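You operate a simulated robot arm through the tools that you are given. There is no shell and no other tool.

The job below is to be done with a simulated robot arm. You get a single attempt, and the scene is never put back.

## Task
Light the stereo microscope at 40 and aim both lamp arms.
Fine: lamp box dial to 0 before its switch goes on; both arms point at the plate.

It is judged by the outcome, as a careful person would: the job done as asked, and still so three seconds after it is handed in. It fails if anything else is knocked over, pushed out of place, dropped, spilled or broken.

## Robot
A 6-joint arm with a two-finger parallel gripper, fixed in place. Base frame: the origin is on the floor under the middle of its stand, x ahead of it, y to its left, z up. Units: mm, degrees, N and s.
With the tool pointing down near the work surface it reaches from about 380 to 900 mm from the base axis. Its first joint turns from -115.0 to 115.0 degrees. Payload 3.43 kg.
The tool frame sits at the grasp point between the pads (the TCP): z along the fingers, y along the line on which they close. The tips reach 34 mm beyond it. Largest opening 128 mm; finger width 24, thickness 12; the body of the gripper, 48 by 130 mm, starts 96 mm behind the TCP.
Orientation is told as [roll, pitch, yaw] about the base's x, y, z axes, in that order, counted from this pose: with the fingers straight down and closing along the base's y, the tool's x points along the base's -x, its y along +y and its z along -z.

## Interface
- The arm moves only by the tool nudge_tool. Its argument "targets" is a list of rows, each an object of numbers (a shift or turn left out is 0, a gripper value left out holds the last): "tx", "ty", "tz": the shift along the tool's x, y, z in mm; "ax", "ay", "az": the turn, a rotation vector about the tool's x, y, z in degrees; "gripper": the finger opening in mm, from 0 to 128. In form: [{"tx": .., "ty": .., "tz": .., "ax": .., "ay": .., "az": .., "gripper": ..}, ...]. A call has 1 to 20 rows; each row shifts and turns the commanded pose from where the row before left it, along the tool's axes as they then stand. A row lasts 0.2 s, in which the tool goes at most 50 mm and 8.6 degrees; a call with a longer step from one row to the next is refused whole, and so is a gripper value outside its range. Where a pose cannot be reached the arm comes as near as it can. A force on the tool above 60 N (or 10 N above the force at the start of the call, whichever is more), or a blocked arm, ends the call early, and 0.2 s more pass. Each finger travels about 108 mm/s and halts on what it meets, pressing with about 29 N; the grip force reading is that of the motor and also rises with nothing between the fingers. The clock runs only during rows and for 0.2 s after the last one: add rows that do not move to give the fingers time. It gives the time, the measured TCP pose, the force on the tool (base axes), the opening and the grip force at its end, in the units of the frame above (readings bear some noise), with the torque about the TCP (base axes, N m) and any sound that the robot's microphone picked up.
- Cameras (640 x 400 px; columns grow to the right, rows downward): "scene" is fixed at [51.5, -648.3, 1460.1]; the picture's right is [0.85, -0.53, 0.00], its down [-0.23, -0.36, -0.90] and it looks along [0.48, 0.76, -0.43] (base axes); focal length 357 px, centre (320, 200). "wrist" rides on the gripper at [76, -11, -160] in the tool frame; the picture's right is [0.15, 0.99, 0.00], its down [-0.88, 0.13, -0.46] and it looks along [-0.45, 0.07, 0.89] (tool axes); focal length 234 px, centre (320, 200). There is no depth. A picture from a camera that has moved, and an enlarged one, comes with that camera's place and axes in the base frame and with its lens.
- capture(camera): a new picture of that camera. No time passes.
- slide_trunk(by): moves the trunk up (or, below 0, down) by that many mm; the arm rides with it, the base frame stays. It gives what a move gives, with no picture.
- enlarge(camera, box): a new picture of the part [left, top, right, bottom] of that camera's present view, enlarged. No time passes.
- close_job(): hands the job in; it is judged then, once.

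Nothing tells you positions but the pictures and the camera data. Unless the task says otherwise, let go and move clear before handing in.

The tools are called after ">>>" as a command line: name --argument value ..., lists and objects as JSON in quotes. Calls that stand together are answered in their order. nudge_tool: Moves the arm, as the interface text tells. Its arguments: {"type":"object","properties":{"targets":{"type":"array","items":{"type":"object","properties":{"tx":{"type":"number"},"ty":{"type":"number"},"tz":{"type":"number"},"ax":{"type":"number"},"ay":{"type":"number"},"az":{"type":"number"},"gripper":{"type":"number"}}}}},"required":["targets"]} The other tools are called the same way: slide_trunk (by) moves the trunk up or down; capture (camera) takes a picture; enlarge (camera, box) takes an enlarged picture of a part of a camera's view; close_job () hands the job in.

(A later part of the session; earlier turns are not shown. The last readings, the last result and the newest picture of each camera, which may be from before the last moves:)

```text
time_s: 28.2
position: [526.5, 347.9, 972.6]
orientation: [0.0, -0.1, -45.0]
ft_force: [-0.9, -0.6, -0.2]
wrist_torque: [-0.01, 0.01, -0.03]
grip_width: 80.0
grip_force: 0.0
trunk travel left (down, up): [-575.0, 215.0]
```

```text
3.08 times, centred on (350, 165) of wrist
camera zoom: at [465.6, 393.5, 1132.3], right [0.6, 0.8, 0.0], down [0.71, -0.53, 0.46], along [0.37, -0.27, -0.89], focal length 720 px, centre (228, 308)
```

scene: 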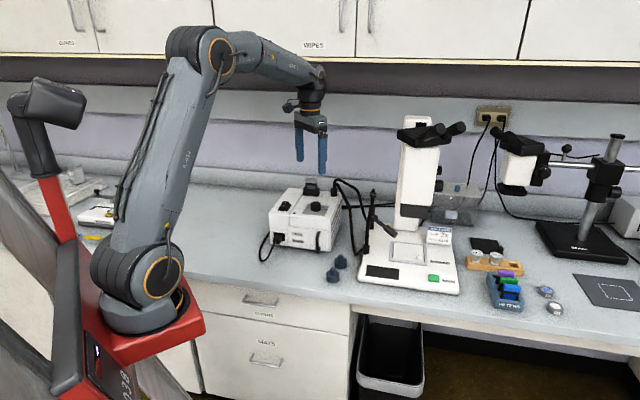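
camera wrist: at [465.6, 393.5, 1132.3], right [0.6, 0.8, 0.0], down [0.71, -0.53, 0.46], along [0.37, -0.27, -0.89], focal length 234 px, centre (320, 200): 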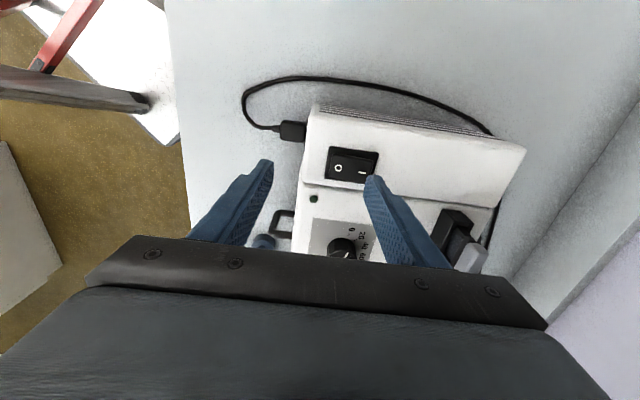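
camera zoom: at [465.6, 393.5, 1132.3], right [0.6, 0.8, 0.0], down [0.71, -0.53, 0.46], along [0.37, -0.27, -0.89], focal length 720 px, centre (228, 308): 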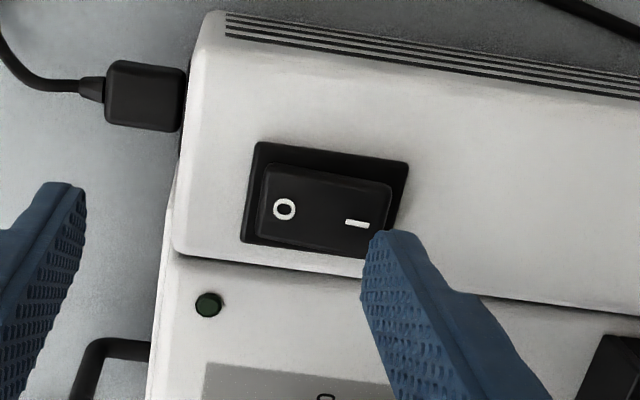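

The finger lines up with the I end of the rocker. I'll descend in small steps and press.

>>> nudge_tool --targets '[{"ty": -1.5, "tz": 10}, {"tz": 10}, {"tz": 4}, {"tz": 2}, {"tz": 2}, {}]'

>>> enlarge --camera "wrist" --box '[260, 100, 440, 230]'

>>> enlarge --camera "scene" --box '[280, 180, 330, 220]'

```text
time_s: 29.6
position: [525.0, 346.2, 946.1]
orientation: [0.0, -0.1, -45.0]
ft_force: [1.0, 0.0, 1.2]
wrist_torque: [0.04, -0.09, 0.01]
grip_width: 80.8
grip_force: 0.5
trunk travel left (down, up): [-575.0, 215.0]
```

```text
3.08 times, centred on (350, 165) of wrist
camera zoom: at [465.2, 392.1, 1105.3], right [0.6, 0.8, 0.0], down [0.71, -0.53, 0.46], along [0.37, -0.27, -0.89], focal length 720 px, centre (228, 308)
```

zoom: 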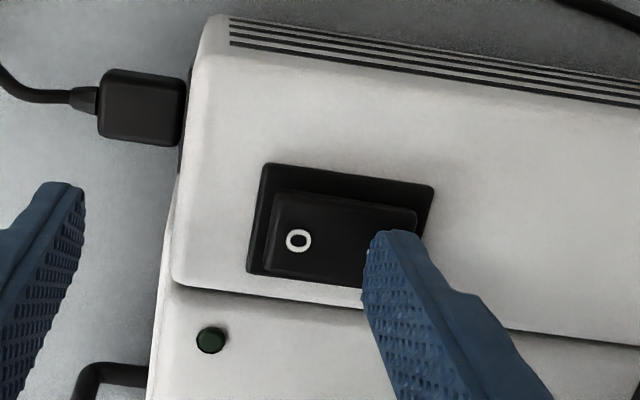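

```text
10.00 times, centred on (305, 200) of scene
camera zoom: at [51.5, -648.3, 1460.1], right [0.85, -0.53, 0.0], down [-0.23, -0.36, -0.9], along [0.48, 0.76, -0.43], focal length 3573 px, centre (470, 200)
```

zoom: 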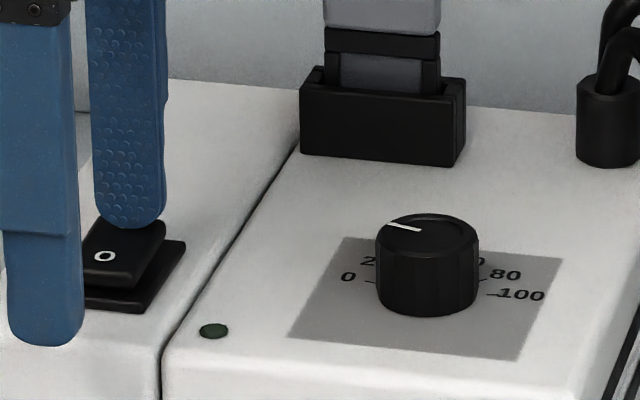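

Contact is just beginning, so I'll press further in 2 mm steps.

>>> nudge_tool --targets '[{"tz": 2}, {"tz": 2}, {"tz": 1.5}, {"tz": 1.5}, {}]'

>>> enlarge --camera "wrist" --box '[260, 100, 440, 230]'

>>> enlarge --camera "scene" --box '[280, 180, 330, 220]'

```text
time_s: 30.8
position: [528.0, 347.2, 942.0]
orientation: [0.7, -0.2, -45.0]
ft_force: [-1.9, -1.5, 12.2]
wrist_torque: [0.45, -0.22, 0.04]
grip_width: 79.3
grip_force: 0.1
trunk travel left (down, up): [-575.0, 215.0]
stopped in row 5: the force on the tool passed its limit at 62 N (the readings are from after the stop); the commanded pose is now the measured one
```

```text
3.08 times, centred on (350, 165) of wrist
camera zoom: at [465.9, 392.8, 1101.8], right [0.6, 0.8, 0.01], down [0.71, -0.53, 0.46], along [0.38, -0.27, -0.89], focal length 720 px, centre (228, 308)
```

zoom: 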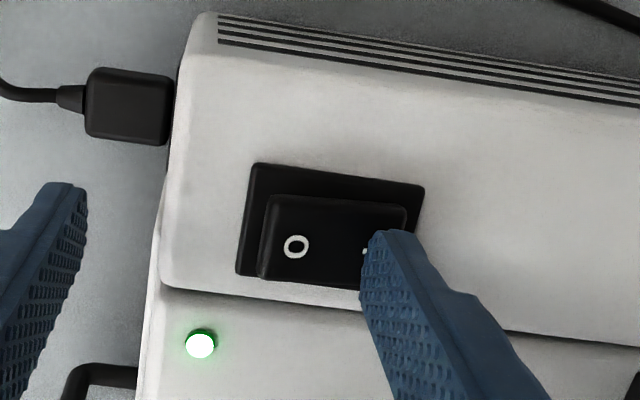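

```text
10.00 times, centred on (305, 200) of scene
camera zoom: at [51.5, -648.3, 1460.1], right [0.85, -0.53, 0.0], down [-0.23, -0.36, -0.9], along [0.48, 0.76, -0.43], focal length 3573 px, centre (470, 200)
```

zoom: 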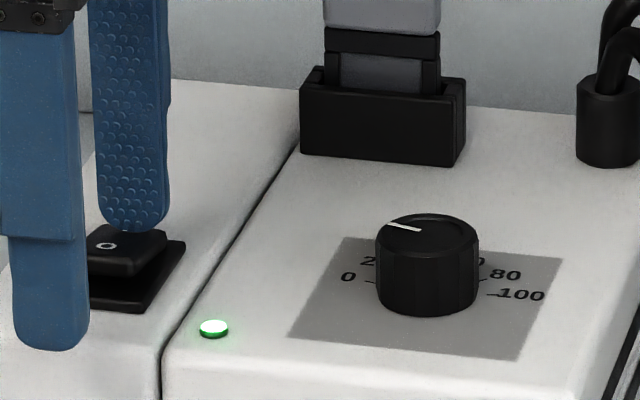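

The rocker went over and the green indicator is lit, with the dial at 0. Now I'll lift, return above the knob with a +30° yaw, and regrip for the turn to 40.

>>> nudge_tool --targets '[{"tz": -17, "ax": 0.5, "ay": -0.5}, {"tz": -17}, {"tz": -16}, {"az": -7.5}, {"az": -7.5}, {"az": -7.5}, {"az": -7.5}, {"az": -7.5}, {"az": -7.5, "gripper": 56}, {"tx": -36, "ty": -15.5}, {"tx": -36, "ty": -15.5}, {"tx": -36, "ty": -15.5}, {"az": -7.5}, {"az": -7.5}, {"az": -7.5}, {"az": -7.5}, {}, {}]'

>>> capture --camera "wrist"

>>> enlarge --camera "wrist" --box '[240, 80, 400, 200]'

>>> enlarge --camera "scene" --box '[250, 160, 350, 260]'

```text
time_s: 34.5
position: [635.0, 301.1, 991.6]
orientation: [-0.6, -0.1, 30.1]
ft_force: [-0.6, -0.1, 0.4]
wrist_torque: [-0.03, -0.01, -0.03]
grip_width: 55.9
grip_force: 0.1
trunk travel left (down, up): [-575.0, 215.0]
```

```text
taken
camera wrist: at [575.7, 255.2, 1151.6], right [-0.62, 0.78, -0.01], down [0.69, 0.56, 0.46], along [0.36, 0.28, -0.89], focal length 234 px, centre (320, 200)
```

wrist: 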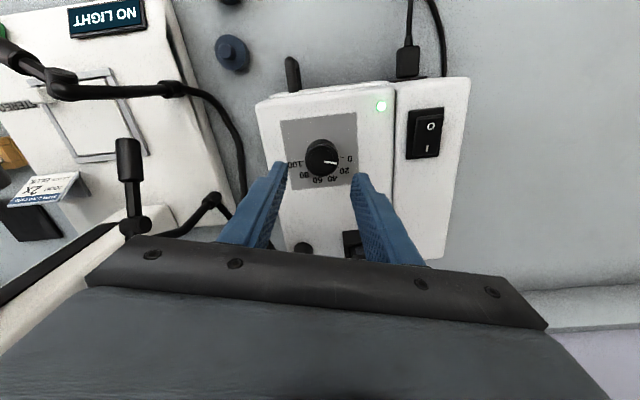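

```text
3.33 times, centred on (320, 140) of wrist
camera zoom: at [575.7, 255.2, 1151.6], right [-0.62, 0.78, -0.01], down [0.69, 0.56, 0.46], along [0.36, 0.28, -0.89], focal length 781 px, centre (320, 400)
```

zoom: 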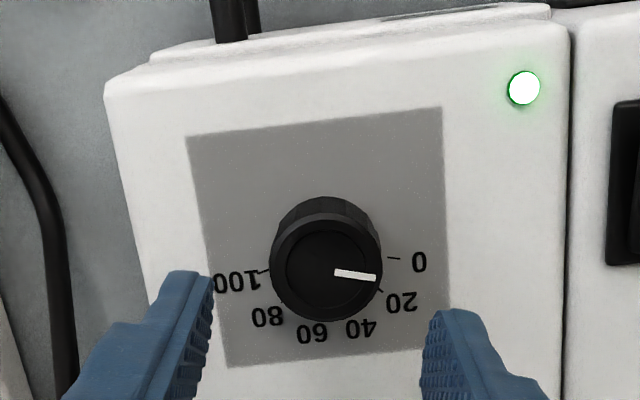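

```text
4.00 times, centred on (300, 210) of scene
camera zoom: at [51.5, -648.3, 1460.1], right [0.85, -0.53, 0.0], down [-0.23, -0.36, -0.9], along [0.48, 0.76, -0.43], focal length 1429 px, centre (400, 160)
```

zoom: 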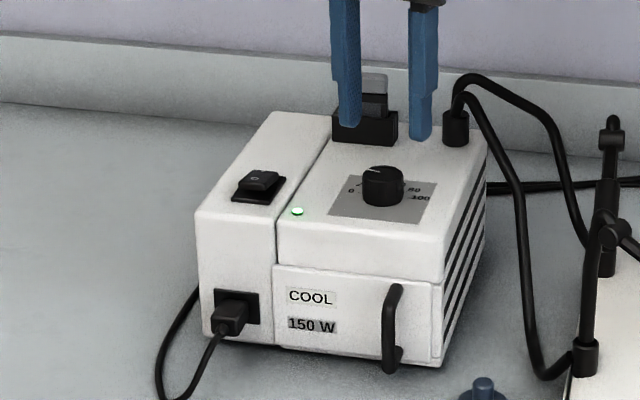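

The indicator is lit and a display on the microscope base now reads NO LIGHT, which gives me live feedback. I'll correct the small roll, then check the centring.

>>> nudge_tool --targets '[{"ax": -0.52, "ay": -0.3}, {"tz": 20}, {"tz": 10}, {}, {}]'

>>> enlarge --camera "wrist" --box '[240, 100, 400, 220]'

```text
time_s: 35.8
position: [634.7, 302.1, 963.6]
orientation: [-0.1, -0.5, 30.0]
ft_force: [0.6, -1.1, -0.5]
wrist_torque: [-0.01, 0.03, 0.0]
grip_width: 56.1
grip_force: 0.2
trunk travel left (down, up): [-575.0, 215.0]
```

```text
3.33 times, centred on (320, 160) of wrist
camera zoom: at [575.3, 254.5, 1122.7], right [-0.62, 0.78, 0.0], down [0.69, 0.55, 0.46], along [0.36, 0.29, -0.89], focal length 781 px, centre (320, 333)
```

zoom: 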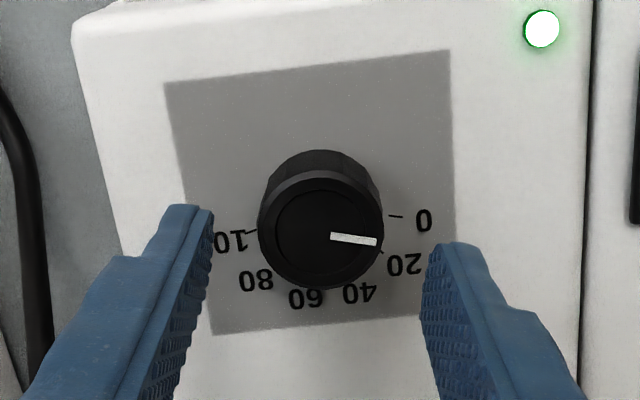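

The knob is centred and the pointer measures 120.5°. I'll descend, grip, and turn clockwise 60.5° to 40.

>>> nudge_tool --targets '[{"tx": 1, "tz": 12}, {"tz": 12}, {"tz": 7}, {}, {"gripper": 30}, {"gripper": 25}, {}, {}]'

>>> enlarge --camera "wrist" --box '[240, 100, 400, 220]'

```text
time_s: 37.5
position: [634.5, 301.2, 931.1]
orientation: [0.0, -0.5, 30.0]
ft_force: [-1.0, 3.1, -2.0]
wrist_torque: [0.8, 0.14, 0.0]
grip_width: 35.7
grip_force: 44.9
trunk travel left (down, up): [-575.0, 215.0]
```

```text
3.33 times, centred on (320, 160) of wrist
camera zoom: at [575.2, 253.9, 1089.9], right [-0.62, 0.78, 0.0], down [0.69, 0.55, 0.46], along [0.36, 0.29, -0.89], focal length 781 px, centre (320, 333)
```

zoom: 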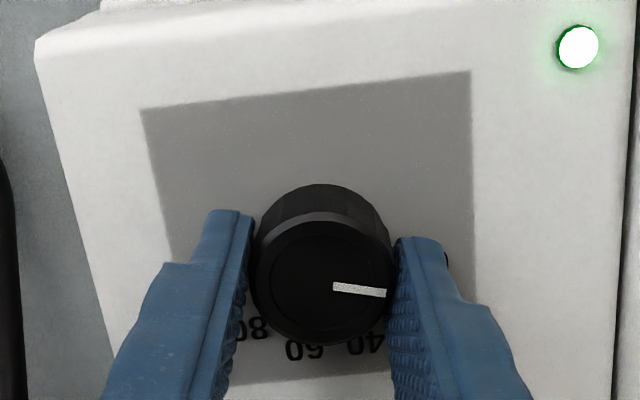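

>>> nudge_tool --targets '[{"az": 7.5}, {"az": 7.5}, {"az": 7.5}, {"az": 7.5}, {"az": 7.5}, {"az": 7.5}, {"az": 7.5}, {"az": 7.5}, {"az": 0.5}, {}]'

>>> enlarge --camera "wrist" --box '[240, 100, 400, 220]'

```text
time_s: 39.8
position: [635.0, 299.5, 929.6]
orientation: [0.3, -0.2, -30.6]
ft_force: [0.0, -22.4, -5.0]
wrist_torque: [-1.46, 0.24, 0.08]
grip_width: 35.3
grip_force: 45.1
trunk travel left (down, up): [-575.0, 215.0]
```

```text
3.33 times, centred on (320, 160) of wrist
camera zoom: at [564.4, 327.9, 1090.2], right [0.38, 0.93, 0.0], down [0.82, -0.34, 0.46], along [0.43, -0.17, -0.89], focal length 781 px, centre (320, 333)
```

zoom: 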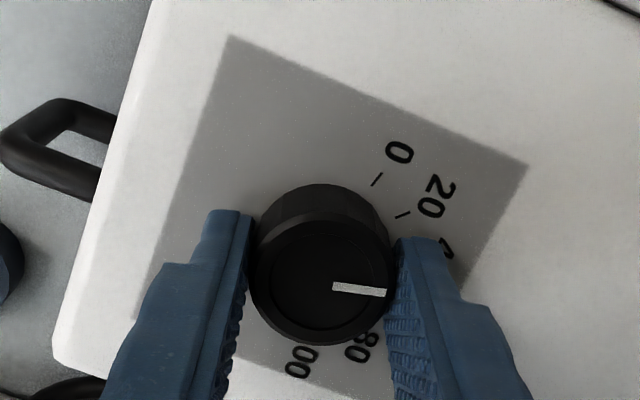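

The knob followed the fingers. I'll release, lift and level, then read the dial and the display.

>>> nudge_tool --targets '[{"gripper": 56}, {}, {"tz": -20}, {"tz": -20, "az": -8}, {"tz": -20, "az": -8}, {"tz": -20, "az": -8}, {"az": -6.4}, {}, {}]'

>>> capture --camera "wrist"

>>> enlarge --camera "wrist" --box '[280, 110, 380, 190]'

>>> enlarge --camera "scene" --box '[300, 195, 340, 220]'

>>> enlarge --camera "scene" --box '[340, 190, 470, 300]'

```text
time_s: 41.8
position: [634.4, 300.3, 1011.0]
orientation: [0.2, -0.4, 0.0]
ft_force: [0.0, -0.6, -0.2]
wrist_torque: [0.0, -0.04, -0.03]
grip_width: 56.1
grip_force: 0.1
trunk travel left (down, up): [-575.0, 215.0]
```

```text
taken
camera wrist: at [558.2, 289.1, 1170.2], right [-0.15, 0.99, 0.0], down [0.88, 0.13, 0.46], along [0.46, 0.07, -0.89], focal length 234 px, centre (320, 200)
```

wrist: 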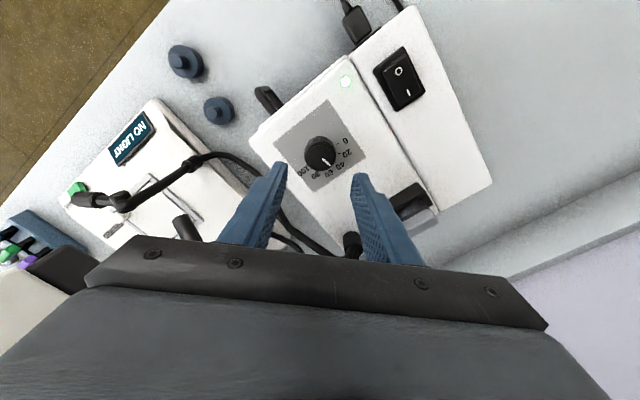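

```text
5.00 times, centred on (330, 150) of wrist
camera zoom: at [558.2, 289.1, 1170.2], right [-0.15, 0.99, 0.0], down [0.88, 0.13, 0.46], along [0.46, 0.07, -0.89], focal length 1171 px, centre (270, 450)
```

zoom: 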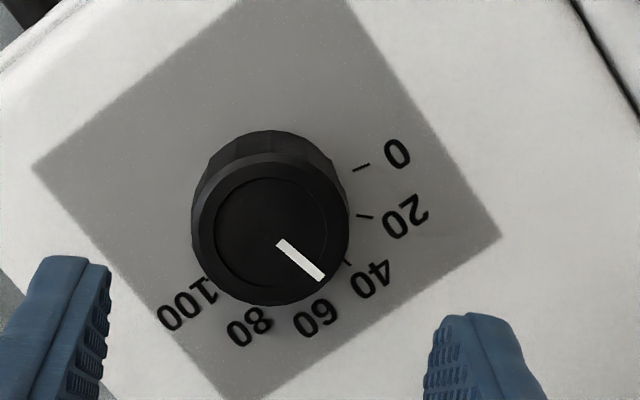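

```text
16.00 times, centred on (320, 208) of scene
camera zoom: at [51.5, -648.3, 1460.1], right [0.85, -0.53, 0.0], down [-0.23, -0.36, -0.9], along [0.48, 0.76, -0.43], focal length 5717 px, centre (320, 80)
```

zoom: 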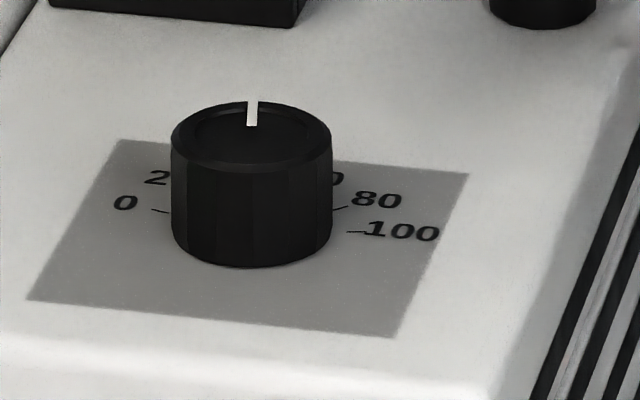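

```text
3.64 times, centred on (405, 245) of scene
camera zoom: at [51.5, -648.3, 1460.1], right [0.85, -0.53, 0.0], down [-0.23, -0.36, -0.9], along [0.48, 0.76, -0.43], focal length 1299 px, centre (11, 36)
```

zoom: 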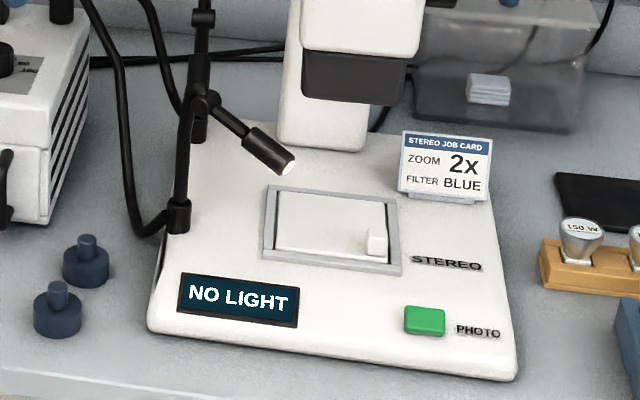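

The pointer looks to be at about 58°, or roughly 41 on the scale. To read it without parallax I'll put the camera directly above the knob.

>>> nudge_tool --targets '[{"tz": -40}, {"tz": -30}, {"tx": -38, "ty": 6}, {"tx": -38, "ty": 5}, {}, {}]'

>>> capture --camera "wrist"

>>> enlarge --camera "wrist" --box '[290, 55, 350, 100]'

```text
time_s: 43.1
position: [711.5, 310.5, 1083.1]
orientation: [0.2, -0.6, -0.1]
ft_force: [-0.1, -0.1, 0.0]
wrist_torque: [0.02, 0.03, 0.03]
grip_width: 56.2
grip_force: 0.1
trunk travel left (down, up): [-575.0, 215.0]
```

```text
taken
camera wrist: at [635.5, 299.2, 1243.9], right [-0.14, 0.99, 0.0], down [0.88, 0.13, 0.46], along [0.46, 0.07, -0.89], focal length 234 px, centre (320, 200)
```

wrist: 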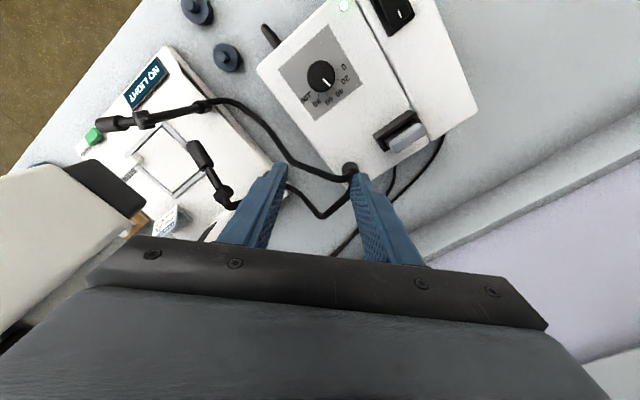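

```text
8.89 times, centred on (320, 78) of wrist
camera zoom: at [635.5, 299.2, 1243.9], right [-0.14, 0.99, 0.0], down [0.88, 0.13, 0.46], along [0.46, 0.07, -0.89], focal length 2082 px, centre (320, 1289)
```

zoom: 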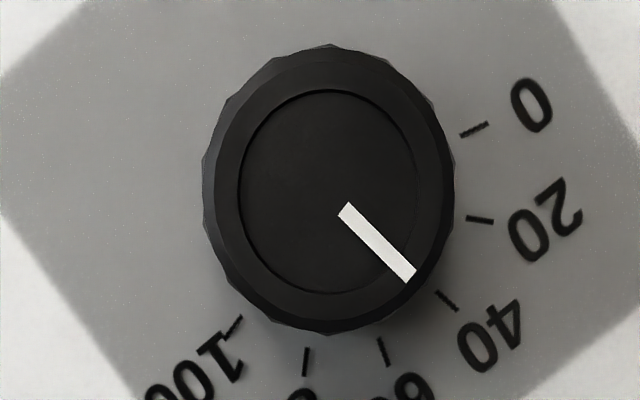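

Viewed straight down, the pointer is about 3.5° past the 40 tick, reading about 42.3. I'll regrip at the same finger angle and turn it back slightly.

>>> nudge_tool --targets '[{"tx": 38, "ty": -5, "ay": 0.5}, {"tx": 38, "ty": -5}, {"tz": 30, "az": 7.65}, {"tz": 30, "az": 7.65}, {"tz": 30, "az": 7.65}, {"tz": 30, "az": 7.65}, {}, {}]'

>>> enlarge --camera "wrist" --box '[240, 100, 400, 220]'

```text
time_s: 45.0
position: [633.6, 303.1, 961.5]
orientation: [0.1, 0.2, -30.8]
ft_force: [0.8, -0.1, -0.6]
wrist_torque: [-0.01, 0.0, 0.0]
grip_width: 56.1
grip_force: 0.1
trunk travel left (down, up): [-575.0, 215.0]
```

```text
3.33 times, centred on (320, 160) of wrist
camera zoom: at [564.2, 332.3, 1122.8], right [0.38, 0.93, 0.0], down [0.82, -0.34, 0.45], along [0.42, -0.17, -0.89], focal length 781 px, centre (320, 333)
```

zoom: 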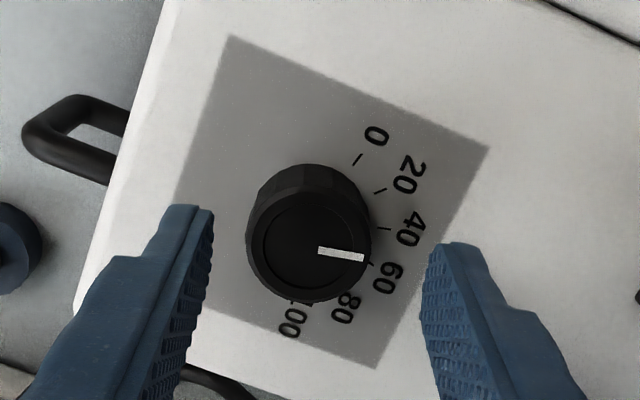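

>>> nudge_tool --targets '[{"tx": -2.2, "ty": -2.4}, {"tz": 12}, {"tz": 12}, {"tz": 6.5}, {}, {"gripper": 38}, {"gripper": 30}, {"gripper": 25}, {}, {}]'

>>> enlarge --camera "wrist" --box '[240, 100, 400, 220]'

```text
time_s: 47.1
position: [633.8, 299.4, 931.0]
orientation: [0.1, 0.0, -30.8]
ft_force: [3.4, 5.2, -1.6]
wrist_torque: [-0.1, -0.19, 0.0]
grip_width: 35.4
grip_force: 44.4
trunk travel left (down, up): [-575.0, 215.0]
```

```text
3.33 times, centred on (320, 160) of wrist
camera zoom: at [564.8, 328.3, 1091.3], right [0.38, 0.93, 0.0], down [0.82, -0.34, 0.45], along [0.42, -0.17, -0.89], focal length 781 px, centre (320, 333)
```

zoom: 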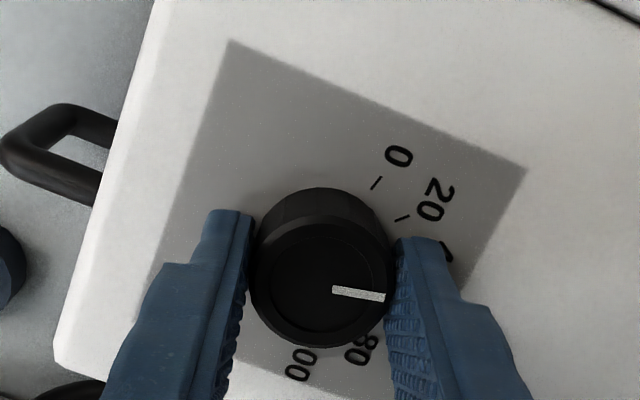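

>>> nudge_tool --targets '[{"az": -1.7}, {"az": -1.7}, {}, {"gripper": 56}, {}, {"tz": -20}, {"tz": -20, "az": -7}, {"tz": -30, "az": -7}, {"tz": -40, "az": -7}, {"tz": -40, "az": -6.5}, {"tx": -38, "ty": 5.5}, {"tx": -38, "ty": 5.5}, {}, {}]'

>>> enlarge --camera "wrist" --box '[290, 55, 350, 100]'

>>> capture --camera "wrist"

```text
time_s: 50.1
position: [711.5, 308.8, 1079.3]
orientation: [0.2, 0.0, 0.2]
ft_force: [-1.0, -1.1, 1.1]
wrist_torque: [-0.01, 0.0, -0.02]
grip_width: 56.0
grip_force: 0.0
trunk travel left (down, up): [-575.0, 215.0]
```

```text
8.89 times, centred on (320, 78) of wrist
camera zoom: at [637.3, 296.8, 1238.9], right [-0.15, 0.99, 0.0], down [0.88, 0.13, 0.45], along [0.45, 0.07, -0.89], focal length 2082 px, centre (320, 1289)
```

zoom: 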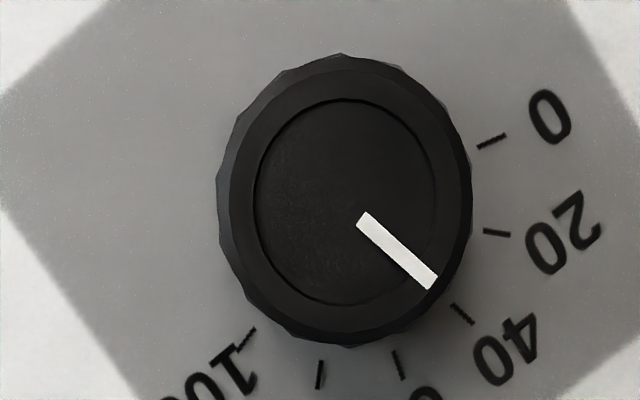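

```text
taken
camera wrist: at [637.3, 296.8, 1238.9], right [-0.15, 0.99, 0.0], down [0.88, 0.13, 0.45], along [0.45, 0.07, -0.89], focal length 234 px, centre (320, 200)
```

wrist: 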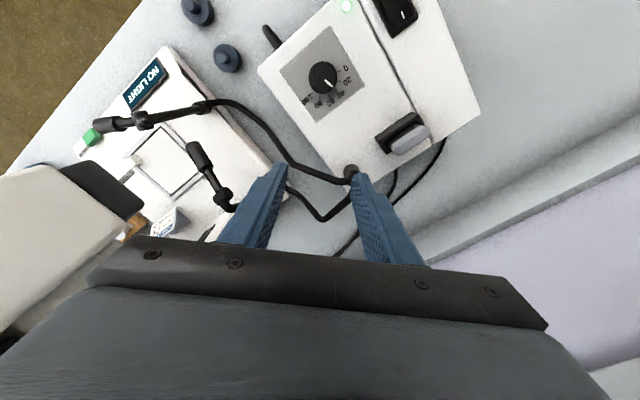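

The pointer is now on the 40 tick within half a unit. Next are the lamp arms, and this viewpoint shows both, so I'll zoom in on them.

>>> enlarge --camera "wrist" --box '[70, 50, 280, 230]'

>>> enlarge --camera "scene" --box '[355, 180, 405, 260]'

```text
2.22 times, centred on (175, 140) of wrist
camera zoom: at [637.3, 296.8, 1238.9], right [-0.15, 0.99, 0.0], down [0.88, 0.13, 0.45], along [0.45, 0.07, -0.89], focal length 520 px, centre (642, 333)
```

zoom: 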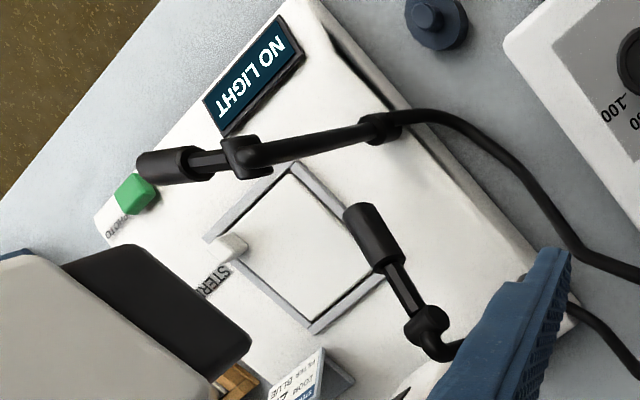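

```text
5.00 times, centred on (380, 220) of scene
camera zoom: at [51.5, -648.3, 1460.1], right [0.85, -0.53, 0.0], down [-0.23, -0.36, -0.9], along [0.48, 0.76, -0.43], focal length 1786 px, centre (20, 100)
```

zoom: 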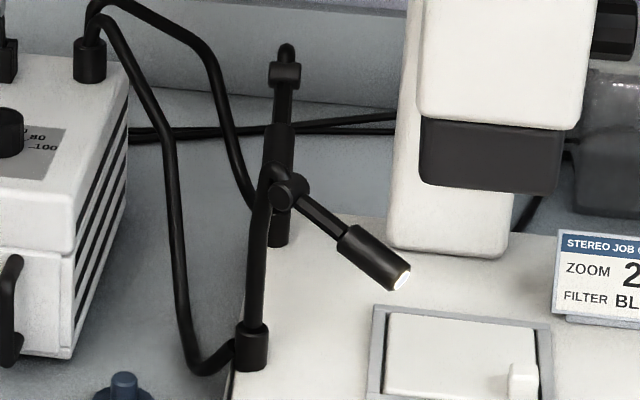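

The lamp tips now glow. I put the front hinge near (714, 83, 936) with its tip near (736, 7, 911), the rear hinge near (793, 189, 950) with its tip near (746, 132, 911), and the plate centre near (828, 24, 798). Both arms need about +40° of swivel and some downward tilt. I'll close the fingers, yaw and tilt away from the microscope, and position beside the front head.

>>> nudge_tool --targets '[{"tx": 4.9, "ty": -47.6, "gripper": 0}, {"tx": 4.9, "ty": -47.6}, {"tx": 4.9, "ty": -47.6}, {"tx": 4.9, "ty": -47.6}, {"tx": 4.9, "ty": -47.6}, {"tx": 4.9, "ty": -47.6}, {"az": 8}, {"az": 8}, {"az": 8}, {"az": 8}, {"az": 8}, {"az": 8}, {"ay": -8.3}, {"ay": -8.3}, {"ay": -8.4}, {}, {}]'

>>> capture --camera "wrist"

>>> capture --camera "scene"

```text
time_s: 53.8
position: [683.0, 23.9, 1081.1]
orientation: [0.0, -24.9, -47.7]
ft_force: [-0.6, -0.9, 0.6]
wrist_torque: [0.0, 0.02, 0.04]
grip_width: 0.2
grip_force: 29.1
trunk travel left (down, up): [-575.0, 215.0]
```

```text
taken
camera wrist: at [584.5, 117.3, 1194.3], right [0.64, 0.76, -0.06], down [0.5, -0.36, 0.78], along [0.58, -0.53, -0.62], focal length 234 px, centre (320, 200)
```

wrist: 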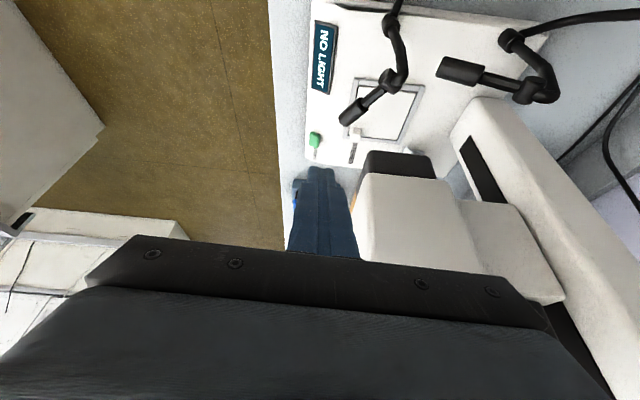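

```text
taken
```

scene: 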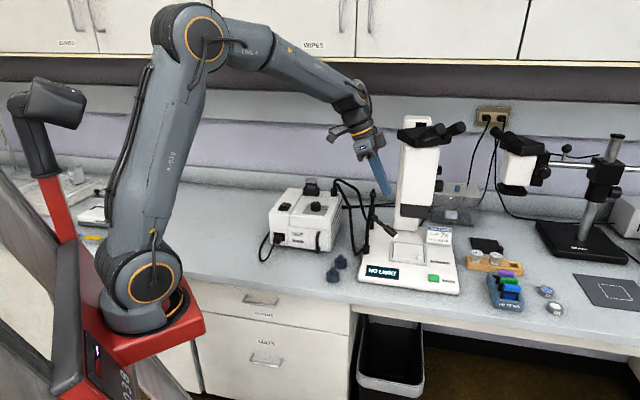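

This view shows both lamp heads and the plate clearly. I'll zoom in before descending.

>>> enlarge --camera "wrist" --box '[290, 0, 450, 130]'

>>> enlarge --camera "wrist" --box '[280, 0, 580, 200]'

>>> enlarge --camera "scene" --box '[340, 110, 480, 300]'

```text
3.08 times, centred on (370, 65) of wrist
camera zoom: at [584.5, 117.3, 1194.3], right [0.64, 0.76, -0.06], down [0.5, -0.36, 0.78], along [0.58, -0.53, -0.62], focal length 720 px, centre (166, 615)
```

zoom: 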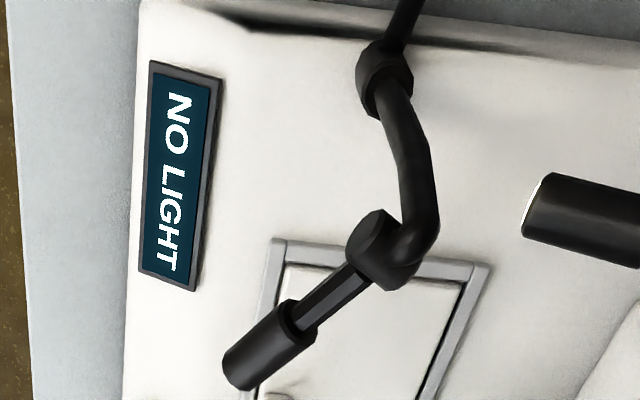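

```text
2.00 times, centred on (430, 100) of wrist
camera zoom: at [584.5, 117.3, 1194.3], right [0.64, 0.76, -0.06], down [0.5, -0.36, 0.78], along [0.58, -0.53, -0.62], focal length 468 px, centre (100, 400)
```

zoom: 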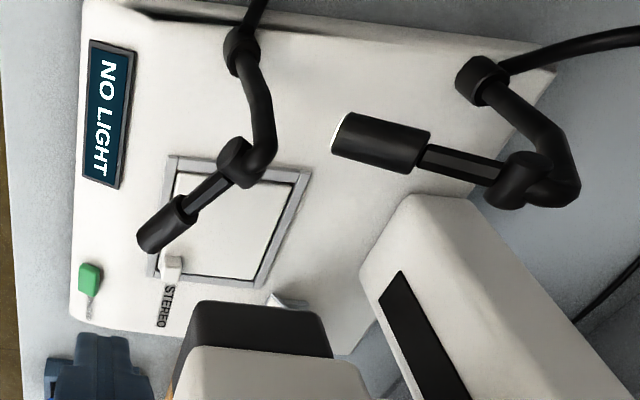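

```text
2.11 times, centred on (410, 205) of scene
camera zoom: at [51.5, -648.3, 1460.1], right [0.85, -0.53, 0.0], down [-0.23, -0.36, -0.9], along [0.48, 0.76, -0.43], focal length 752 px, centre (130, 190)
```

zoom: 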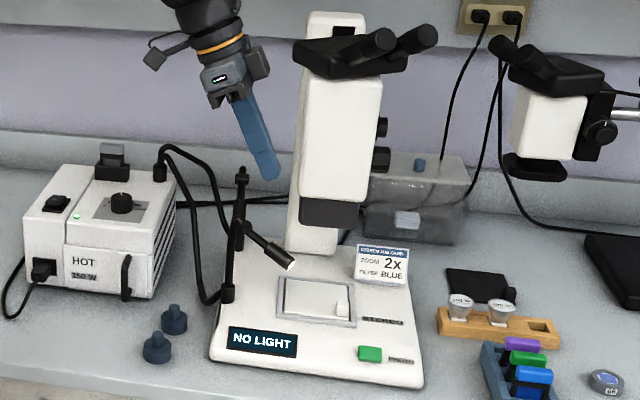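

The front head's clear side faces the robot. I'll descend with the closed fingertips just on that side of the head.

>>> nudge_tool --targets '[{"tx": 16.4, "tz": 35.1}, {"tx": 16.4, "tz": 35.1}, {"tx": 16.4, "tz": 35.1}, {"tx": 14.4, "tz": 30.8}, {}, {}]'

>>> capture --camera "wrist"

>>> enlarge --camera "scene" --box '[340, 150, 440, 270]'

```text
time_s: 55.1
position: [683.6, 23.8, 930.0]
orientation: [0.0, -24.8, -47.8]
ft_force: [-0.6, -0.9, 0.3]
wrist_torque: [-0.04, -0.02, 0.02]
grip_width: 0.0
grip_force: 29.0
trunk travel left (down, up): [-575.0, 215.0]
```

```text
taken
camera wrist: at [585.3, 117.8, 1044.0], right [0.64, 0.76, -0.06], down [0.5, -0.36, 0.78], along [0.58, -0.53, -0.62], focal length 234 px, centre (320, 200)
```

wrist: 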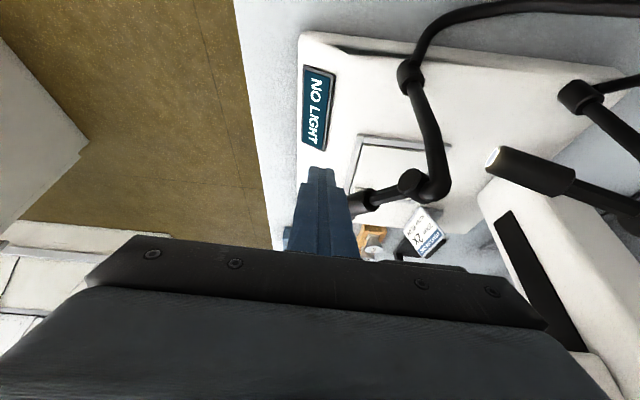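

```text
3.33 times, centred on (390, 210) of scene
camera zoom: at [51.5, -648.3, 1460.1], right [0.85, -0.53, 0.0], down [-0.23, -0.36, -0.9], along [0.48, 0.76, -0.43], focal length 1191 px, centre (87, 167)
```

zoom: 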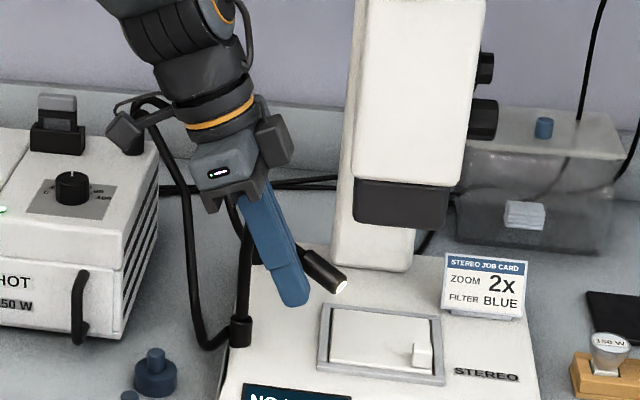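

The fingertips are beside the front head at the right height. I'll push it in the counter-clockwise direction in small steps, watching the force.

>>> nudge_tool --targets '[{"tx": -2, "ty": 4.5, "tz": 0.9}, {"tx": -2, "ty": 4.5, "tz": 0.9}, {"tx": -2, "ty": 4.5, "tz": 0.9}, {"tx": -2, "ty": 4.5, "tz": 0.9}, {"tx": -2, "ty": 4.5, "tz": 0.9}, {"tx": -2, "ty": 4.5, "tz": 0.9}, {}]'

>>> capture --camera "wrist"

>>> enlarge --camera "scene" --box '[340, 150, 440, 270]'

```text
time_s: 56.8
position: [710.7, 31.4, 929.6]
orientation: [0.2, -24.8, -47.7]
ft_force: [-0.3, -0.2, 0.6]
wrist_torque: [-0.01, 0.01, 0.01]
grip_width: 0.0
grip_force: 29.2
trunk travel left (down, up): [-575.0, 215.0]
```

```text
taken
camera wrist: at [612.1, 125.3, 1043.3], right [0.64, 0.76, -0.06], down [0.5, -0.36, 0.78], along [0.58, -0.53, -0.62], focal length 234 px, centre (320, 200)
```

wrist: 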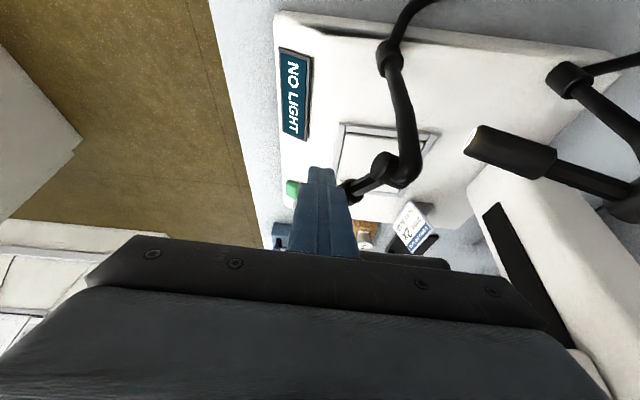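

```text
3.33 times, centred on (390, 210) of scene
camera zoom: at [51.5, -648.3, 1460.1], right [0.85, -0.53, 0.0], down [-0.23, -0.36, -0.9], along [0.48, 0.76, -0.43], focal length 1191 px, centre (87, 167)
```

zoom: 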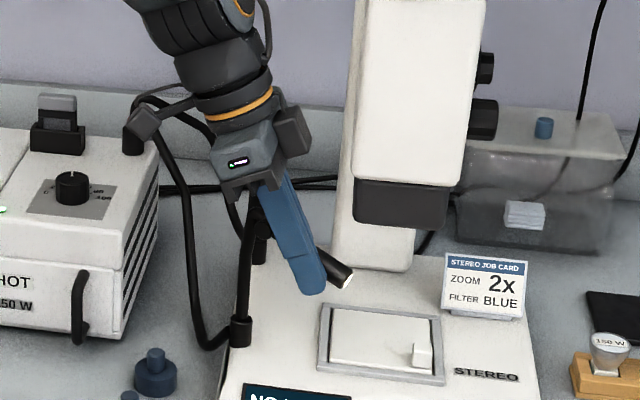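

>>> nudge_tool --targets '[{"tx": -0.8, "ty": 4.9, "tz": 0.4}, {"tx": -0.8, "ty": 4.9, "tz": 0.4}, {"tx": -0.6, "ty": 4.95, "tz": 0.3}, {"tx": -0.6, "ty": 4.95, "tz": 0.3}, {}]'

>>> capture --camera "wrist"

>>> enlarge --camera "scene" --box '[340, 150, 440, 270]'

```text
time_s: 58.0
position: [727.9, 44.5, 929.3]
orientation: [0.1, -24.8, -47.8]
ft_force: [0.3, -0.2, -0.6]
wrist_torque: [0.0, 0.01, 0.05]
grip_width: 0.0
grip_force: 29.1
trunk travel left (down, up): [-575.0, 215.0]
```

```text
taken
camera wrist: at [629.0, 137.5, 1043.1], right [0.64, 0.76, -0.06], down [0.5, -0.36, 0.78], along [0.58, -0.53, -0.62], focal length 234 px, centre (320, 200)
```

wrist: 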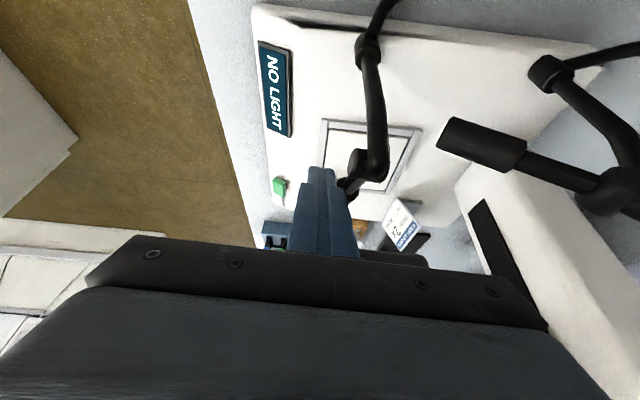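

```text
3.33 times, centred on (390, 210) of scene
camera zoom: at [51.5, -648.3, 1460.1], right [0.85, -0.53, 0.0], down [-0.23, -0.36, -0.9], along [0.48, 0.76, -0.43], focal length 1191 px, centre (87, 167)
```

zoom: 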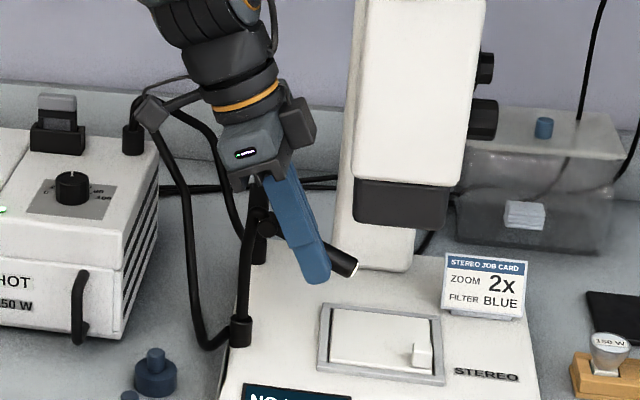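

The head swivels easily with the push. I estimate its bearing at about −50°, and it needs to reach about −34°, so I'll push a little more and then back off to measure.

>>> nudge_tool --targets '[{"tx": -0.8, "ty": 3.6, "tz": 0.4}, {"tx": -0.8, "ty": 3.6, "tz": 0.4}, {"tx": -0.8, "ty": 3.6, "tz": 0.4}, {"tx": -0.8, "ty": 3.6, "tz": 0.4}, {}, {"tx": 2, "ty": -9, "tz": -1}, {"tx": 8.5, "ty": -20, "tz": -18}, {"tx": 0, "ty": -20, "tz": -30}, {"tz": -40}, {"tz": -40}, {}]'

>>> capture --camera "wrist"

>>> enlarge --camera "wrist" --box '[280, 0, 520, 180]'

>>> enlarge --camera "scene" --box '[340, 170, 450, 290]'

```text
time_s: 60.4
position: [660.7, 63.3, 1037.7]
orientation: [0.0, -24.8, -47.8]
ft_force: [0.0, 0.1, 0.0]
wrist_torque: [-0.02, 0.03, -0.01]
grip_width: 0.0
grip_force: 28.9
trunk travel left (down, up): [-575.0, 215.0]
```

```text
taken
camera wrist: at [563.1, 157.5, 1152.3], right [0.64, 0.76, -0.06], down [0.5, -0.36, 0.78], along [0.58, -0.53, -0.62], focal length 234 px, centre (320, 200)
```

wrist: 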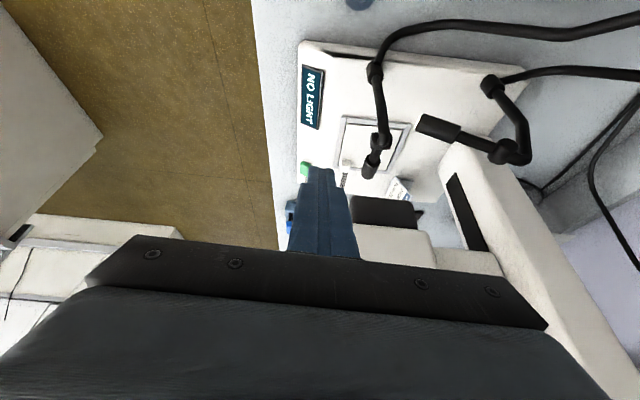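

```text
2.22 times, centred on (400, 90) of wrist
camera zoom: at [563.1, 157.5, 1152.3], right [0.64, 0.76, -0.06], down [0.5, -0.36, 0.78], along [0.58, -0.53, -0.62], focal length 520 px, centre (142, 444)
```

zoom: 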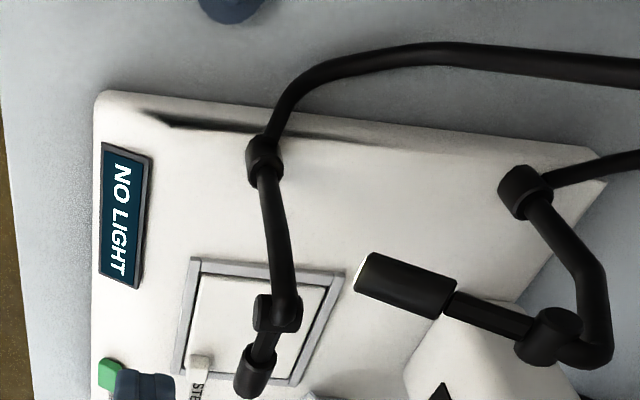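

```text
3.33 times, centred on (395, 230) of scene
camera zoom: at [51.5, -648.3, 1460.1], right [0.85, -0.53, 0.0], down [-0.23, -0.36, -0.9], along [0.48, 0.76, -0.43], focal length 1191 px, centre (70, 100)
```

zoom: 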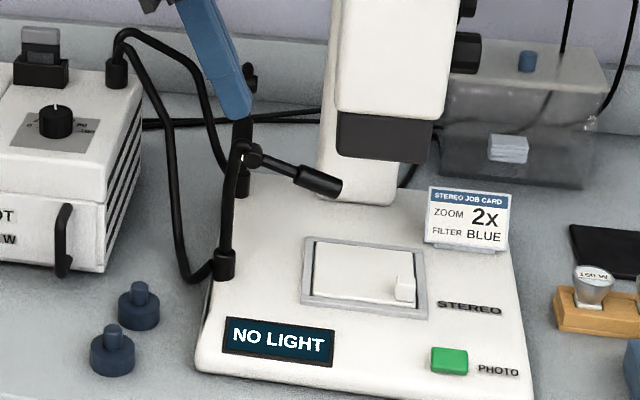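

The front head now bears about −39° with the target near −34.5°, and it slopes about 18° where it needs about 49°. I'll come over the head from above and press it down, following its arc.

>>> nudge_tool --targets '[{"tx": -21.4, "ty": 25.7, "tz": 9.9}, {"tx": -21.4, "ty": 25.7, "tz": 9.9}, {"tx": -21.4, "ty": 25.7, "tz": 9.9}, {"tx": 11.5, "tz": 25}, {"tx": 11.5, "tz": 25}, {}, {}]'

>>> capture --camera "wrist"

>>> enlarge --camera "wrist" --box '[240, 60, 440, 220]'

>>> enlarge --camera "scene" --box '[340, 150, 450, 270]'

```text
time_s: 61.4
position: [763.8, 72.0, 1014.1]
orientation: [0.4, -24.7, -47.7]
ft_force: [-39.9, 39.6, 18.9]
wrist_torque: [0.62, 0.78, 0.07]
grip_width: 0.0
grip_force: 29.3
trunk travel left (down, up): [-575.0, 215.0]
stopped in row 5: the force on the tool passed its limit at 180 N (the readings are from after the stop); the commanded pose is now the measured one
```

```text
taken
camera wrist: at [664.1, 165.3, 1126.5], right [0.64, 0.77, -0.05], down [0.5, -0.37, 0.78], along [0.58, -0.53, -0.62], focal length 234 px, centre (320, 200)
```

wrist: 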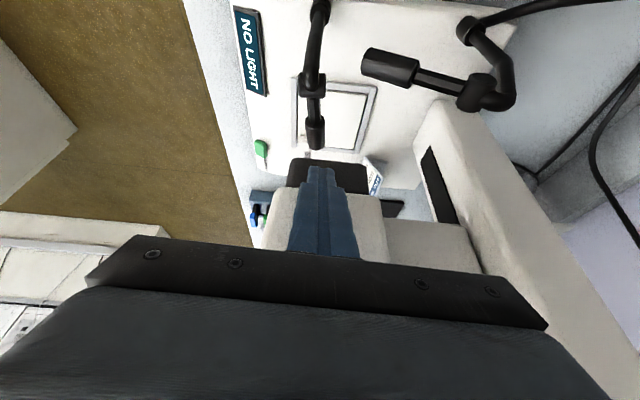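

```text
2.50 times, centred on (340, 140) of wrist
camera zoom: at [664.1, 165.3, 1126.5], right [0.64, 0.77, -0.05], down [0.5, -0.37, 0.78], along [0.58, -0.53, -0.62], focal length 585 px, centre (270, 350)
```

zoom: 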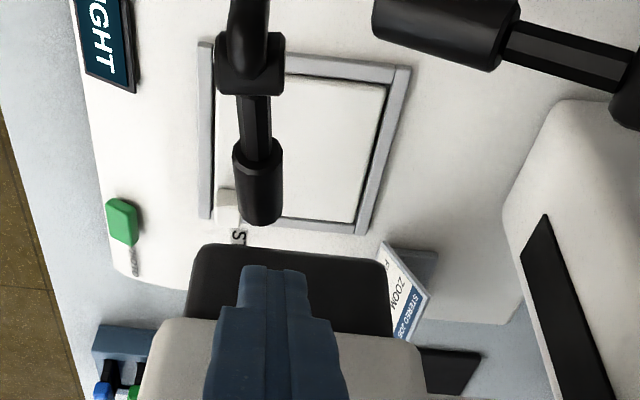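

```text
3.33 times, centred on (395, 210) of scene
camera zoom: at [51.5, -648.3, 1460.1], right [0.85, -0.53, 0.0], down [-0.23, -0.36, -0.9], along [0.48, 0.76, -0.43], focal length 1191 px, centre (70, 167)
```

zoom: 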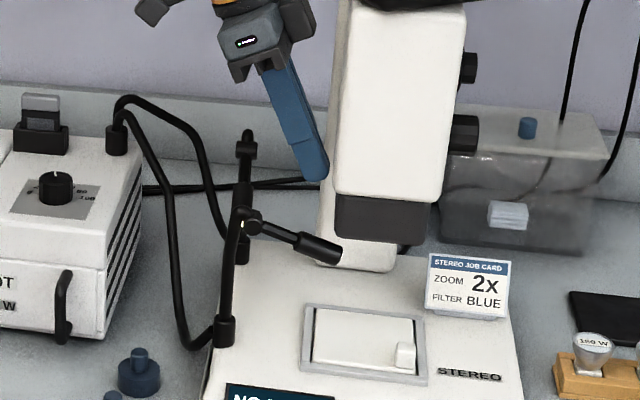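

I touched the microscope body while descending: the force spiked and the call stopped. I'm backing straight away from it first, then I'll check whether anything moved.

>>> nudge_tool --targets '[{"tx": 9, "tz": -4.1}, {"tx": 9, "tz": -4.1}, {"tx": 9, "tz": -4.1}, {}]'

>>> enlarge --camera "scene" --box '[340, 110, 480, 300]'

>>> enlarge --camera "scene" --box '[390, 215, 470, 300]'

>>> capture --camera "wrist"

```text
time_s: 62.4
position: [746.5, 89.7, 1012.3]
orientation: [0.2, -24.8, -47.8]
ft_force: [-0.7, -1.4, 0.5]
wrist_torque: [0.01, -0.01, -0.01]
grip_width: 0.0
grip_force: 29.2
trunk travel left (down, up): [-575.0, 215.0]
```

```text
2.11 times, centred on (410, 205) of scene
camera zoom: at [51.5, -648.3, 1460.1], right [0.85, -0.53, 0.0], down [-0.23, -0.36, -0.9], along [0.48, 0.76, -0.43], focal length 752 px, centre (130, 190)
```

zoom: 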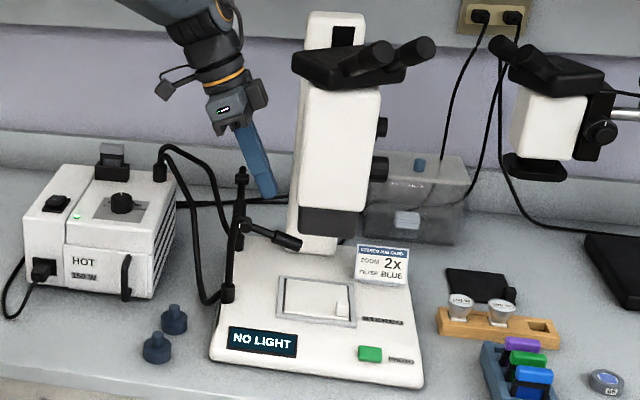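

```text
4.71 times, centred on (430, 258) of scene
camera zoom: at [51.5, -648.3, 1460.1], right [0.85, -0.53, 0.0], down [-0.23, -0.36, -0.9], along [0.48, 0.76, -0.43], focal length 1681 px, centre (-198, -71)
```

zoom: 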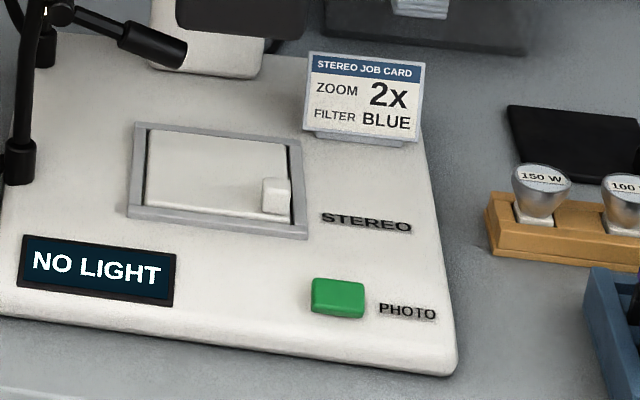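

```text
taken
camera wrist: at [646.7, 182.1, 1124.9], right [0.64, 0.76, -0.06], down [0.5, -0.36, 0.78], along [0.58, -0.53, -0.62], focal length 234 px, centre (320, 200)
```

wrist: 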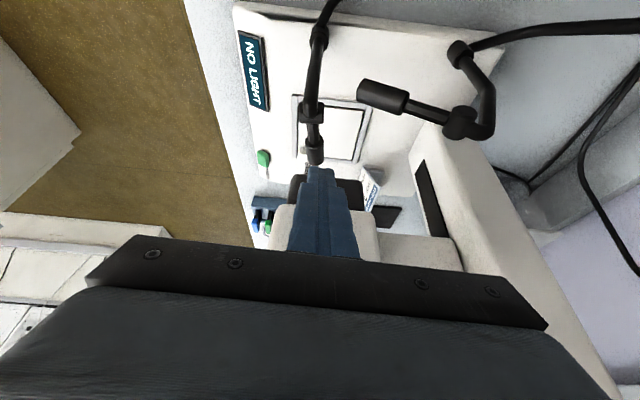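

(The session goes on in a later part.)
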